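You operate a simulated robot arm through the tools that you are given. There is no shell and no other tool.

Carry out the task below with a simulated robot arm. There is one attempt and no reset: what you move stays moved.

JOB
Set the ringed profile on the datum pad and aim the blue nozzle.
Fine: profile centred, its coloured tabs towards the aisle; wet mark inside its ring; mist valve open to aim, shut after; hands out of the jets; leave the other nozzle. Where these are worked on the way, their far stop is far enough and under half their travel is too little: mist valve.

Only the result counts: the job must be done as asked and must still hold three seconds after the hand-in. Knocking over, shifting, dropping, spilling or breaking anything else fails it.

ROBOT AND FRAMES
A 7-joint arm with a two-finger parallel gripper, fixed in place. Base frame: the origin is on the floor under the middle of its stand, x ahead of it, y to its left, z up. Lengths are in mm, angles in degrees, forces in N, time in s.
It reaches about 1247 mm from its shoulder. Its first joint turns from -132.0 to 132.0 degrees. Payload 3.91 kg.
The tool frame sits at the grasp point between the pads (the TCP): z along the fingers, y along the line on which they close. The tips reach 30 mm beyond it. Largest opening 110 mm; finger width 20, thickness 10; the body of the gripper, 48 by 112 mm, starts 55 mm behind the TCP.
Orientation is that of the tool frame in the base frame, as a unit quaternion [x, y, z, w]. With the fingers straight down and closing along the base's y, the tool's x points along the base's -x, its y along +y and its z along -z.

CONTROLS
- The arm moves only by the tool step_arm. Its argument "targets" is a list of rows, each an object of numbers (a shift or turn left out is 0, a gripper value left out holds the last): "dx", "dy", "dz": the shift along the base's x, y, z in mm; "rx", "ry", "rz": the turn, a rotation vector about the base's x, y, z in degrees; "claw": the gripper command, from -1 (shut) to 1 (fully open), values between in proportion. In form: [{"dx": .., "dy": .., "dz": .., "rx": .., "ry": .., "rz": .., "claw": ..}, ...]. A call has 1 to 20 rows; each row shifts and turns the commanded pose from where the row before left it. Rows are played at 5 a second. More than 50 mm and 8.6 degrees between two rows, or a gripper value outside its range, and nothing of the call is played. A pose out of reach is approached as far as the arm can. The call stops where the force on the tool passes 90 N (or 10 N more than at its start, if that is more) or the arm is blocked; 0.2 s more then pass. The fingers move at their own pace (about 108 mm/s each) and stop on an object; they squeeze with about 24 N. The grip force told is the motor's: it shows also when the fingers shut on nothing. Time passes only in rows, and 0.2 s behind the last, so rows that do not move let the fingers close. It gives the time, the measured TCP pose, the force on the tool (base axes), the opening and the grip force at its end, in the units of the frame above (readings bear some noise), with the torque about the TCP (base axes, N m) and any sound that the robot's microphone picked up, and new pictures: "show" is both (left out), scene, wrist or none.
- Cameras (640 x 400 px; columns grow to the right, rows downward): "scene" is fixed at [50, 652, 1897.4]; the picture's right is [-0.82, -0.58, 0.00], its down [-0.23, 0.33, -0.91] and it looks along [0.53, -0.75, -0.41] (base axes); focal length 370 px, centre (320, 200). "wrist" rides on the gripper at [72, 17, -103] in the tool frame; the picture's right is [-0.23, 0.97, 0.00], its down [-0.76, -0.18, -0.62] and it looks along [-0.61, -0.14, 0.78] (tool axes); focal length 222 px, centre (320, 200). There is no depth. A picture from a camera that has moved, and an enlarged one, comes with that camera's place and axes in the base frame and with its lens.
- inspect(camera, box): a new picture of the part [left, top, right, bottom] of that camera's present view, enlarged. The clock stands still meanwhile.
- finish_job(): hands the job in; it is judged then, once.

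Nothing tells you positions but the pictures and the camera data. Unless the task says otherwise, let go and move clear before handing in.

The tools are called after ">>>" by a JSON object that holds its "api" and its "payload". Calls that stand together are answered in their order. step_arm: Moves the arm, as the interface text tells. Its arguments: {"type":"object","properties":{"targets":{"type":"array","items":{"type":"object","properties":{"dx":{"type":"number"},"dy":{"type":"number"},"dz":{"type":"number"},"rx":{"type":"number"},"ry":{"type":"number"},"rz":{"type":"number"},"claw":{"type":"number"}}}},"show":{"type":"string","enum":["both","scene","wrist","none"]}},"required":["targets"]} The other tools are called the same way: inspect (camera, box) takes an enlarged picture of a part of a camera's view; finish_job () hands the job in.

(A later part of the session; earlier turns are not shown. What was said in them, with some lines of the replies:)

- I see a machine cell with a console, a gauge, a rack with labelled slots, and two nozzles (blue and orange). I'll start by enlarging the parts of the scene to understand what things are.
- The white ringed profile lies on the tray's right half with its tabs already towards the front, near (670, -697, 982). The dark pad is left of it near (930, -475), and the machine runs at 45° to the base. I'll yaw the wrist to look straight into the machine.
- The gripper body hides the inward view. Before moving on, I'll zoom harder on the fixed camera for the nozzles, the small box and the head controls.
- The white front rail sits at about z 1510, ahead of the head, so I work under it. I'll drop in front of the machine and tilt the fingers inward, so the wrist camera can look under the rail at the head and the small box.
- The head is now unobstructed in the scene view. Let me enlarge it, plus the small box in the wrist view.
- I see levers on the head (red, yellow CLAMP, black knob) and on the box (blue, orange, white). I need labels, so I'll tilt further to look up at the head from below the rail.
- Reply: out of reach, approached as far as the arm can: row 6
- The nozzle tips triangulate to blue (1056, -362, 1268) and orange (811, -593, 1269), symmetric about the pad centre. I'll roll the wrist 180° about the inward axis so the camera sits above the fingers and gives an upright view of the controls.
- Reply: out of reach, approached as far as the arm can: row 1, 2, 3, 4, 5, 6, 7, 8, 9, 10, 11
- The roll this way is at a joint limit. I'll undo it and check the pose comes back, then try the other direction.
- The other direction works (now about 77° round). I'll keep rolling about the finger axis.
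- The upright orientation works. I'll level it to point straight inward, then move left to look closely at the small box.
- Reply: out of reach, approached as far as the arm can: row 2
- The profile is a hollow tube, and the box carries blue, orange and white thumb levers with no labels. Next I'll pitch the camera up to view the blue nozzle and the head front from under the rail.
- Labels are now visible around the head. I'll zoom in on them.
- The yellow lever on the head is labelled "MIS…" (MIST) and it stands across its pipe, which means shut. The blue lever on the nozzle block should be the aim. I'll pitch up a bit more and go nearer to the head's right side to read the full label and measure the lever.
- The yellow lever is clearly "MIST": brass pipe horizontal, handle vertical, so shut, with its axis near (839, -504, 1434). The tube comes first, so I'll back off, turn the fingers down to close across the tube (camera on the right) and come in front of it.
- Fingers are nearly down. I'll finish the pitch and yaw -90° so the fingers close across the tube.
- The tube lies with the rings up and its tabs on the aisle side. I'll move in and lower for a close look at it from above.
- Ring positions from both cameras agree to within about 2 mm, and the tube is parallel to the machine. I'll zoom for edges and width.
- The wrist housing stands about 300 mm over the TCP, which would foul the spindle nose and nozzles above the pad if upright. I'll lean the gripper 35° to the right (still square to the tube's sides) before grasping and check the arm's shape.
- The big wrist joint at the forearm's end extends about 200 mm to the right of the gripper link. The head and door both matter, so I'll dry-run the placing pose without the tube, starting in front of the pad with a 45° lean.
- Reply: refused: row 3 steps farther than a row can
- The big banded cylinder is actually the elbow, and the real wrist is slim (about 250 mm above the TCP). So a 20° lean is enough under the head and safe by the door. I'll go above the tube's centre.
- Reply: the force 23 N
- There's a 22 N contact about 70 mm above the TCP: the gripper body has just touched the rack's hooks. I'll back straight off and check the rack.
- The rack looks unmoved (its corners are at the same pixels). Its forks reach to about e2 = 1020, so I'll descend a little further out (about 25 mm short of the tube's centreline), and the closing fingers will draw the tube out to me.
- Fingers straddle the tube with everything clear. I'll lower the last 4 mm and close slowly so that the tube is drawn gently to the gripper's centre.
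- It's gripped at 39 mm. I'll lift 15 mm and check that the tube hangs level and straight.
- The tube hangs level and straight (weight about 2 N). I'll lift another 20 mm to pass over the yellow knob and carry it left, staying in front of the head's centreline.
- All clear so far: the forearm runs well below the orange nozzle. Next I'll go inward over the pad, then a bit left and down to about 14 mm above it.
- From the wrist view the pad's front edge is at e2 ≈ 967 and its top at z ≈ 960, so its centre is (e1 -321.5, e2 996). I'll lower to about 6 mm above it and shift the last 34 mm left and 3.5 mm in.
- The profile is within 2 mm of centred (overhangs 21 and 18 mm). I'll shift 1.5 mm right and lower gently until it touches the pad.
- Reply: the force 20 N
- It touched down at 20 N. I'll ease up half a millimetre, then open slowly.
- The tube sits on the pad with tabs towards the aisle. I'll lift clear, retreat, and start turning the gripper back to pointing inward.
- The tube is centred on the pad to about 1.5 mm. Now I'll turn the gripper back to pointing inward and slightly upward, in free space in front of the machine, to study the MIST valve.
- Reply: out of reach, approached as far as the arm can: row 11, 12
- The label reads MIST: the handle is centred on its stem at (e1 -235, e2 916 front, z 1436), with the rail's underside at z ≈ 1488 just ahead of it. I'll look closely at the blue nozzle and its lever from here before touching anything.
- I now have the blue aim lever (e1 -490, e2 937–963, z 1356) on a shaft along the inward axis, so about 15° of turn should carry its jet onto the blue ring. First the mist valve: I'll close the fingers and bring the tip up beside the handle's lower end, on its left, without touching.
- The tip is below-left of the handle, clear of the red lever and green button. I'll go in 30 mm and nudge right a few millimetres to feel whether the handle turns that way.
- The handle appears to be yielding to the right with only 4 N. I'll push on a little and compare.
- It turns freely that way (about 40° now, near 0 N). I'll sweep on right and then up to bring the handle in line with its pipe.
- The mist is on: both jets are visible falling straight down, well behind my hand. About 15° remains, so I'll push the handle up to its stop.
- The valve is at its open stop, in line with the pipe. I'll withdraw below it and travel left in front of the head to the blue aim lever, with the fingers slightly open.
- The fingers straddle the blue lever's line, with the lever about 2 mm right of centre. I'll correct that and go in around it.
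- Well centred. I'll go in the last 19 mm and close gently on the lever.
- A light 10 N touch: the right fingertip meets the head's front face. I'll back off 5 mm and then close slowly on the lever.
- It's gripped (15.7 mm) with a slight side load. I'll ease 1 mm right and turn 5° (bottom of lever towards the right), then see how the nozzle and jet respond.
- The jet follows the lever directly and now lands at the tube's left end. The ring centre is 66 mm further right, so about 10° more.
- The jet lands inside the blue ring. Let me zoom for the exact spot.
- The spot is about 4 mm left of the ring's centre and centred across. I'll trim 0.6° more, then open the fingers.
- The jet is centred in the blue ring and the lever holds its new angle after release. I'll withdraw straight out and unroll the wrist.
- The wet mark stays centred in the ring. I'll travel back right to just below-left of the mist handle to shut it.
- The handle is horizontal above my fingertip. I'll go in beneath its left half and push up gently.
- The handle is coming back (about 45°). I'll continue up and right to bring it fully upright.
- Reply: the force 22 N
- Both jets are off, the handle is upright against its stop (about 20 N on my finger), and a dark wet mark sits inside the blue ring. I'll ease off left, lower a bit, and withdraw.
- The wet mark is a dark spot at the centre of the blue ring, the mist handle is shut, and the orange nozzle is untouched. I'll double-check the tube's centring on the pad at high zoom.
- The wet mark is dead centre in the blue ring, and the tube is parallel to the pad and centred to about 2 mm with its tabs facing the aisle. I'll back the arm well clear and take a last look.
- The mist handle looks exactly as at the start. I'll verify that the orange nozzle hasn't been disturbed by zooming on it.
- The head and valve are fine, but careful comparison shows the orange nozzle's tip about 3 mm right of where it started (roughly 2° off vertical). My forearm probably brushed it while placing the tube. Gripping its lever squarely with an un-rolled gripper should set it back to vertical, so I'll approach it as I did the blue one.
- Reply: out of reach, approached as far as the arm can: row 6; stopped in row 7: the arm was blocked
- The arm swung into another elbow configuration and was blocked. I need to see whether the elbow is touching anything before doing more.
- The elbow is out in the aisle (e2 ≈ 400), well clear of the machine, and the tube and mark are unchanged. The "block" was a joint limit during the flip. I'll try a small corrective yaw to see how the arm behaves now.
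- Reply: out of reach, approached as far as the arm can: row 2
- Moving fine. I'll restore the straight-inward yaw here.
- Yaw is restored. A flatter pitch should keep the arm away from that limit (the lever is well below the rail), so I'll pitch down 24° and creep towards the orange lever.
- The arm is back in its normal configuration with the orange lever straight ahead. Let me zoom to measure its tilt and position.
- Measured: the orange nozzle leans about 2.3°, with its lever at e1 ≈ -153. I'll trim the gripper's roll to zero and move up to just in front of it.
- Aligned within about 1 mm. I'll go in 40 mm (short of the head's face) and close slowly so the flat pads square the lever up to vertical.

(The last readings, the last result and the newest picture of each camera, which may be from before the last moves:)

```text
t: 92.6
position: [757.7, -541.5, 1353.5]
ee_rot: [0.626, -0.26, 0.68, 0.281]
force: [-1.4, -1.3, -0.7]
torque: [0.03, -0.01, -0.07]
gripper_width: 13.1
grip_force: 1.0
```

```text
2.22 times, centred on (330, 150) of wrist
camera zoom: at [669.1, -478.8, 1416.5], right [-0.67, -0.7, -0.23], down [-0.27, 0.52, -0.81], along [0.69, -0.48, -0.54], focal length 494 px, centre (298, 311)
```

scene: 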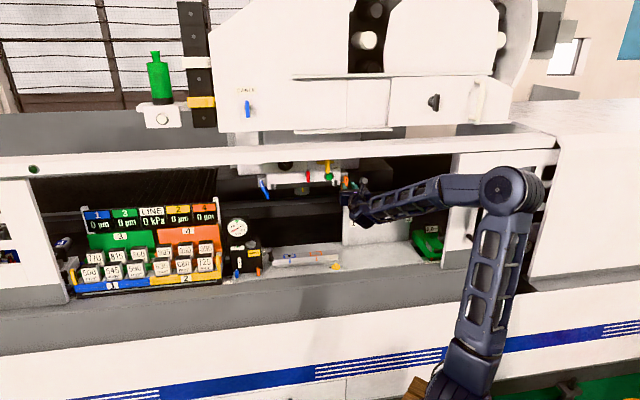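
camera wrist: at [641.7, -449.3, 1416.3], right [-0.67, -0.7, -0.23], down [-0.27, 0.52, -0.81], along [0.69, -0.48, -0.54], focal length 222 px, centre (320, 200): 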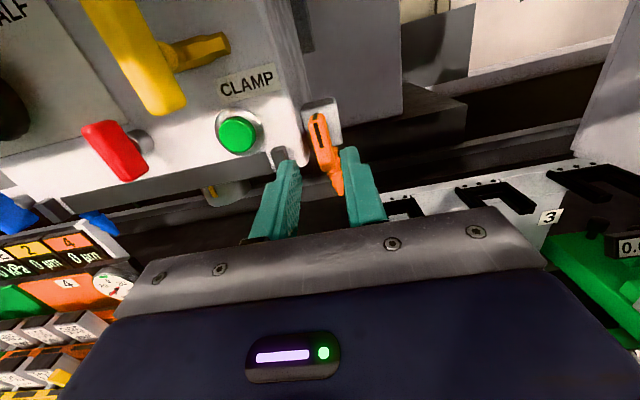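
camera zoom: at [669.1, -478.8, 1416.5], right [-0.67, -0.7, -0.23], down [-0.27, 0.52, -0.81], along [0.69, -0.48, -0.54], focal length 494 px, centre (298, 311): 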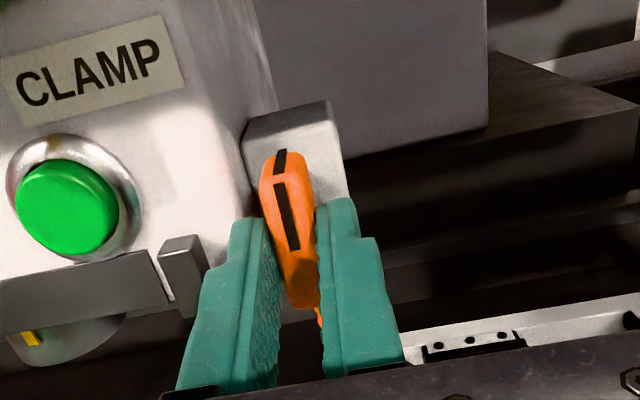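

Contact is light at 13 mm. I'll squeeze fully so the pads align the lever, then measure the nozzle.

>>> {"api": "step_arm", "payload": {"targets": [{"claw": -0.85}, {"claw": -1}, {"claw": -1}, {}], "show": "none"}}

>>> {"api": "inspect", "payload": {"camera": "wrist", "box": [280, 90, 376, 190]}}

>>> {"api": "inspect", "payload": {"camera": "scene", "box": [334, 174, 350, 198]}}

```text
t: 93.6
position: [756.7, -543.1, 1353.1]
ee_rot: [0.625, -0.259, 0.681, 0.28]
force: [-3.2, -3.5, -1.9]
torque: [0.05, -0.01, -0.27]
gripper_width: 12.9
grip_force: 45.2
```

```text
4.00 times, centred on (328, 140) of wrist
camera zoom: at [669.0, -478.8, 1416.5], right [-0.67, -0.7, -0.23], down [-0.27, 0.52, -0.81], along [0.69, -0.48, -0.54], focal length 888 px, centre (288, 440)
```

zoom: 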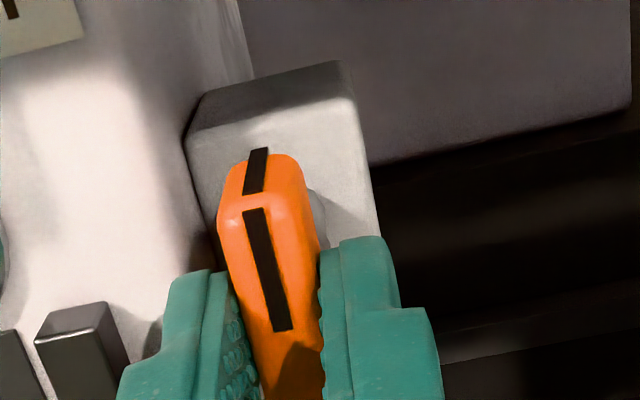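

```text
16.00 times, centred on (342, 186) of scene
camera zoom: at [50.0, 652.0, 1897.4], right [-0.82, -0.58, 0.0], down [-0.23, 0.33, -0.91], along [0.53, -0.75, -0.41], focal length 5924 px, centre (-32, 424)
```

zoom: 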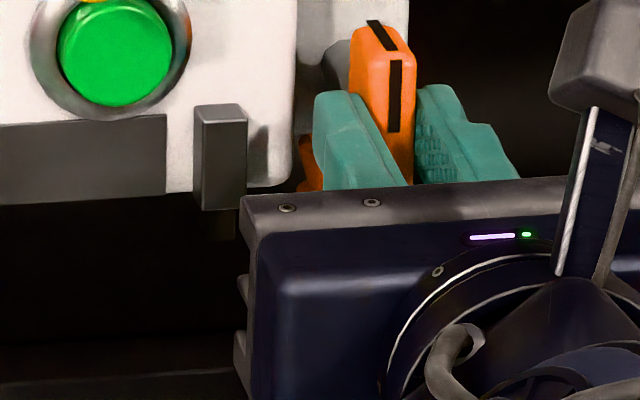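

The stripe now reads vertical. I'll release and back away, then measure the tip.

>>> {"api": "step_arm", "payload": {"targets": [{"claw": -0.88}, {"claw": -0.72}, {"claw": -0.6}, {"claw": -0.5}, {"dx": -9, "dy": 9}, {"dx": -12, "dy": 12}, {"dx": -20, "dy": 20}, {"dx": -30, "dy": 30}, {"dx": -30, "dy": 30}, {}]}}

>>> {"api": "inspect", "payload": {"camera": "scene", "box": [334, 174, 350, 198]}}

>>> {"api": "inspect", "payload": {"camera": "scene", "box": [310, 150, 350, 200]}}

>>> {"api": "inspect", "payload": {"camera": "scene", "box": [240, 150, 368, 230]}}

```text
t: 95.8
position: [655.4, -442.1, 1352.6]
ee_rot: [0.625, -0.259, 0.681, 0.28]
force: [-0.4, -0.9, 0.3]
torque: [0.0, -0.02, 0.03]
gripper_width: 27.5
grip_force: 0.2
camera wrist: at [567.5, -378.1, 1415.9], right [-0.67, -0.7, -0.23], down [-0.27, 0.52, -0.81], along [0.69, -0.48, -0.54], focal length 222 px, centre (320, 200)
```

scene: 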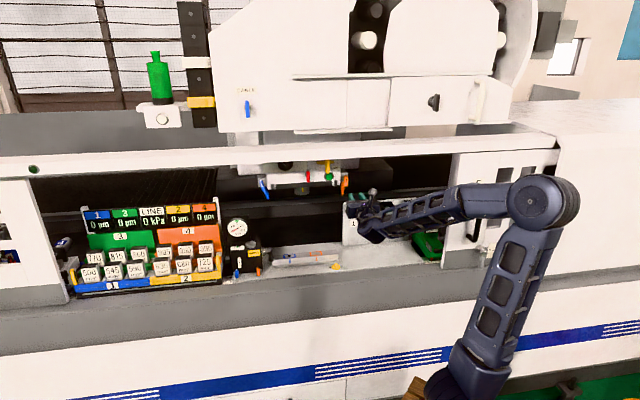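
wrist: 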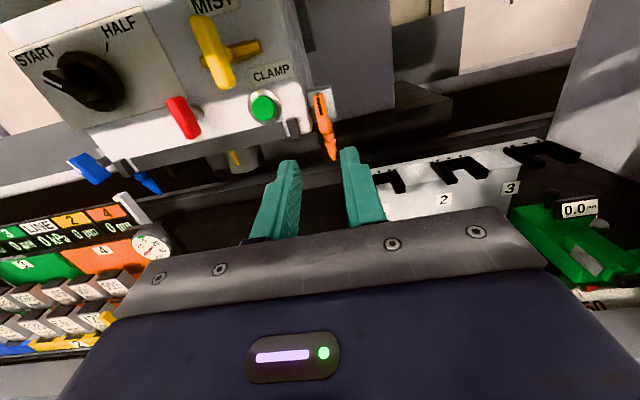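

```text
16.00 times, centred on (342, 186) of scene
camera zoom: at [50.0, 652.0, 1897.4], right [-0.82, -0.58, 0.0], down [-0.23, 0.33, -0.91], along [0.53, -0.75, -0.41], focal length 5924 px, centre (-32, 424)
```

zoom: 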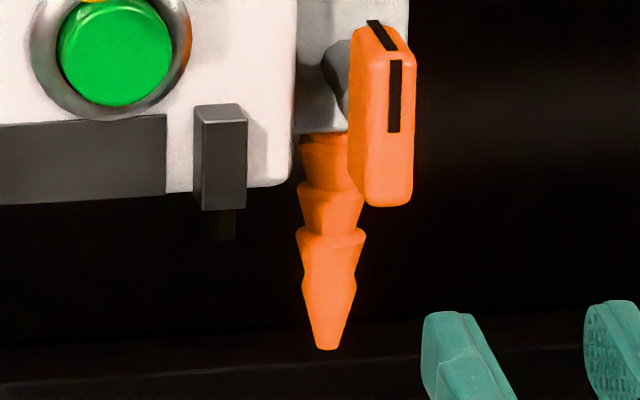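

```text
8.00 times, centred on (330, 175) of scene
camera zoom: at [50.0, 652.0, 1897.4], right [-0.82, -0.58, 0.0], down [-0.23, 0.33, -0.91], along [0.53, -0.75, -0.41], focal length 2962 px, centre (240, 400)
```

zoom: 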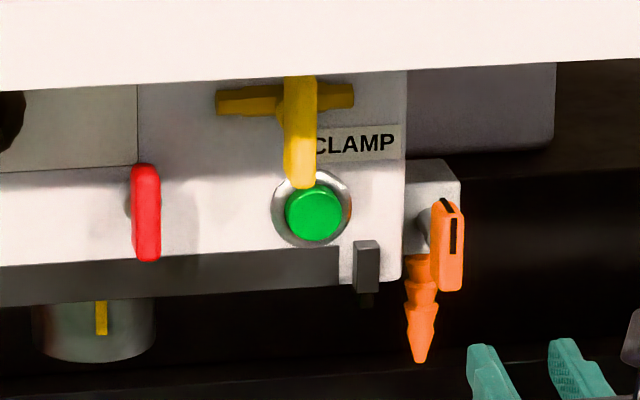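

```text
5.00 times, centred on (304, 190) of scene
camera zoom: at [50.0, 652.0, 1897.4], right [-0.82, -0.58, 0.0], down [-0.23, 0.33, -0.91], along [0.53, -0.75, -0.41], focal length 1851 px, centre (400, 250)
```

zoom: 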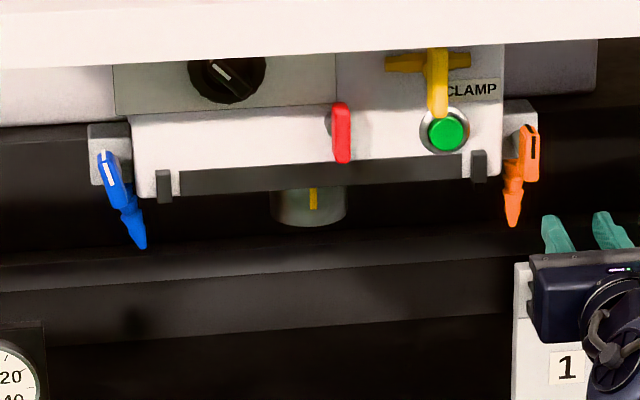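

The orange nozzle's tip is back at exactly its original pixel position. I'll withdraw the arm a bit further and do a final check of the tube and mark.

>>> {"api": "step_arm", "payload": {"targets": [{"dx": -25, "dy": 25}, {"dx": -25, "dy": 25}, {"dx": -25, "dy": 25}, {}, {}, {}]}}

>>> {"api": "inspect", "payload": {"camera": "scene", "box": [220, 150, 460, 300]}}

>>> {"api": "inspect", "payload": {"camera": "scene", "box": [256, 225, 352, 285]}}

>>> {"api": "inspect", "payload": {"camera": "scene", "box": [310, 150, 350, 200]}}

```text
t: 97.2
position: [581.6, -367.0, 1353.1]
ee_rot: [0.626, -0.26, 0.68, 0.281]
force: [0.0, 0.5, 0.1]
torque: [0.03, 0.03, -0.01]
gripper_width: 27.3
grip_force: 0.0
camera wrist: at [492.9, -302.7, 1415.5], right [-0.67, -0.7, -0.23], down [-0.27, 0.52, -0.81], along [0.69, -0.48, -0.54], focal length 222 px, centre (320, 200)
```

scene: 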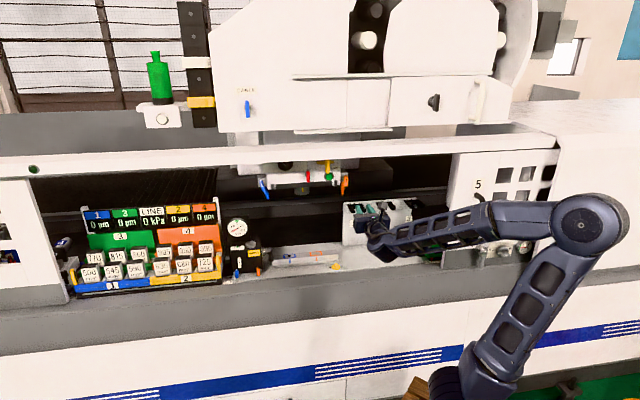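
wrist: 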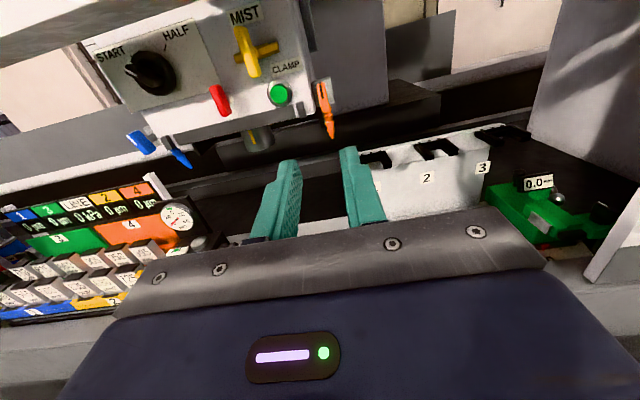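

```text
2.67 times, centred on (340, 225) of scene
camera zoom: at [50.0, 652.0, 1897.4], right [-0.82, -0.58, 0.0], down [-0.23, 0.33, -0.91], along [0.53, -0.75, -0.41], focal length 987 px, centre (267, 133)
```

zoom: 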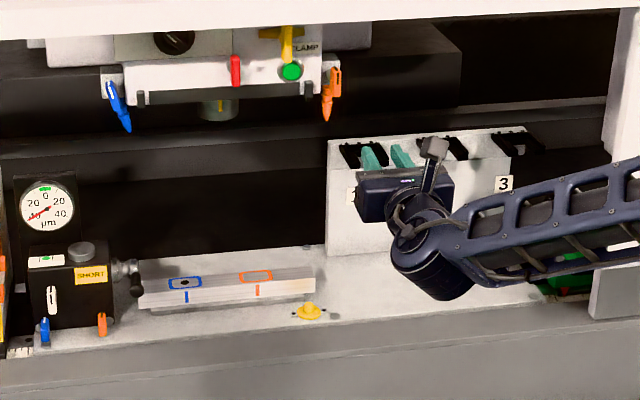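

```text
6.67 times, centred on (304, 255) of scene
camera zoom: at [50.0, 652.0, 1897.4], right [-0.82, -0.58, 0.0], down [-0.23, 0.33, -0.91], along [0.53, -0.75, -0.41], focal length 2468 px, centre (427, -167)
```

zoom: 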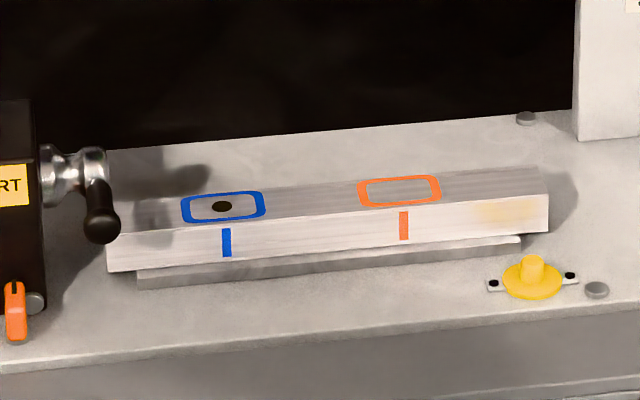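

```text
8.00 times, centred on (330, 175) of scene
camera zoom: at [50.0, 652.0, 1897.4], right [-0.82, -0.58, 0.0], down [-0.23, 0.33, -0.91], along [0.53, -0.75, -0.41], focal length 2962 px, centre (240, 400)
```

zoom: 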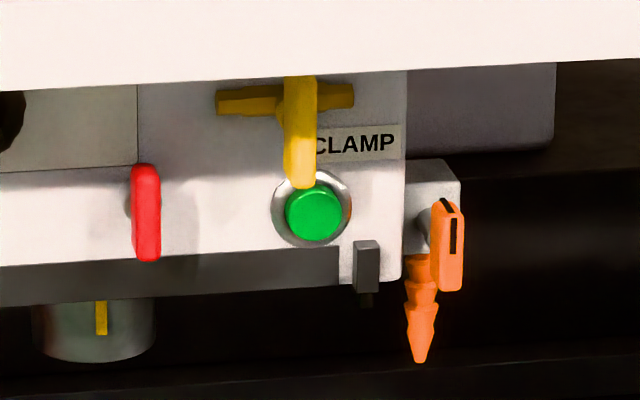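

The tube sits centred on the pad with its tabs towards the aisle, and the wet mark is in the middle of the blue ring. The mist valve is shut, the orange nozzle is back in its original position, and the arm is clear. I'm handing in.

>>> {"api": "finish_job", "payload": {}}

```text
The job is handed in.
```

The job is handed in: the ringed profile is on the datum pad and the blue nozzle is aimed. I haven't seen the judge's verdict, only the camera views before hand-in.

- **Profile:** it sits parallel to the pad and centred to about 2 mm, with its coloured tabs towards the aisle.
- **Wet mark:** it is a dark spot at the centre of the blue ring.
- **Mist valve:** I opened it to its far stop to aim and shut it against its stop afterwards. The hand stayed in front of the jets throughout.
- **Blue nozzle:** turned about 15° from straight down, and it held its angle after release.

Two contacts happened on the way:

- **Rack:** the gripper body touched one of the rack's forks with about 22 N. I backed off at once, and the rack's corners had not moved in the pictures.
- **Orange nozzle:** it was about 2° off when I checked it near the end. The forearm most likely brushed it while I was placing the profile. I gripped its lever square and set it back to vertical, and its tip then matched its starting position in the camera view. So it was not strictly left alone.
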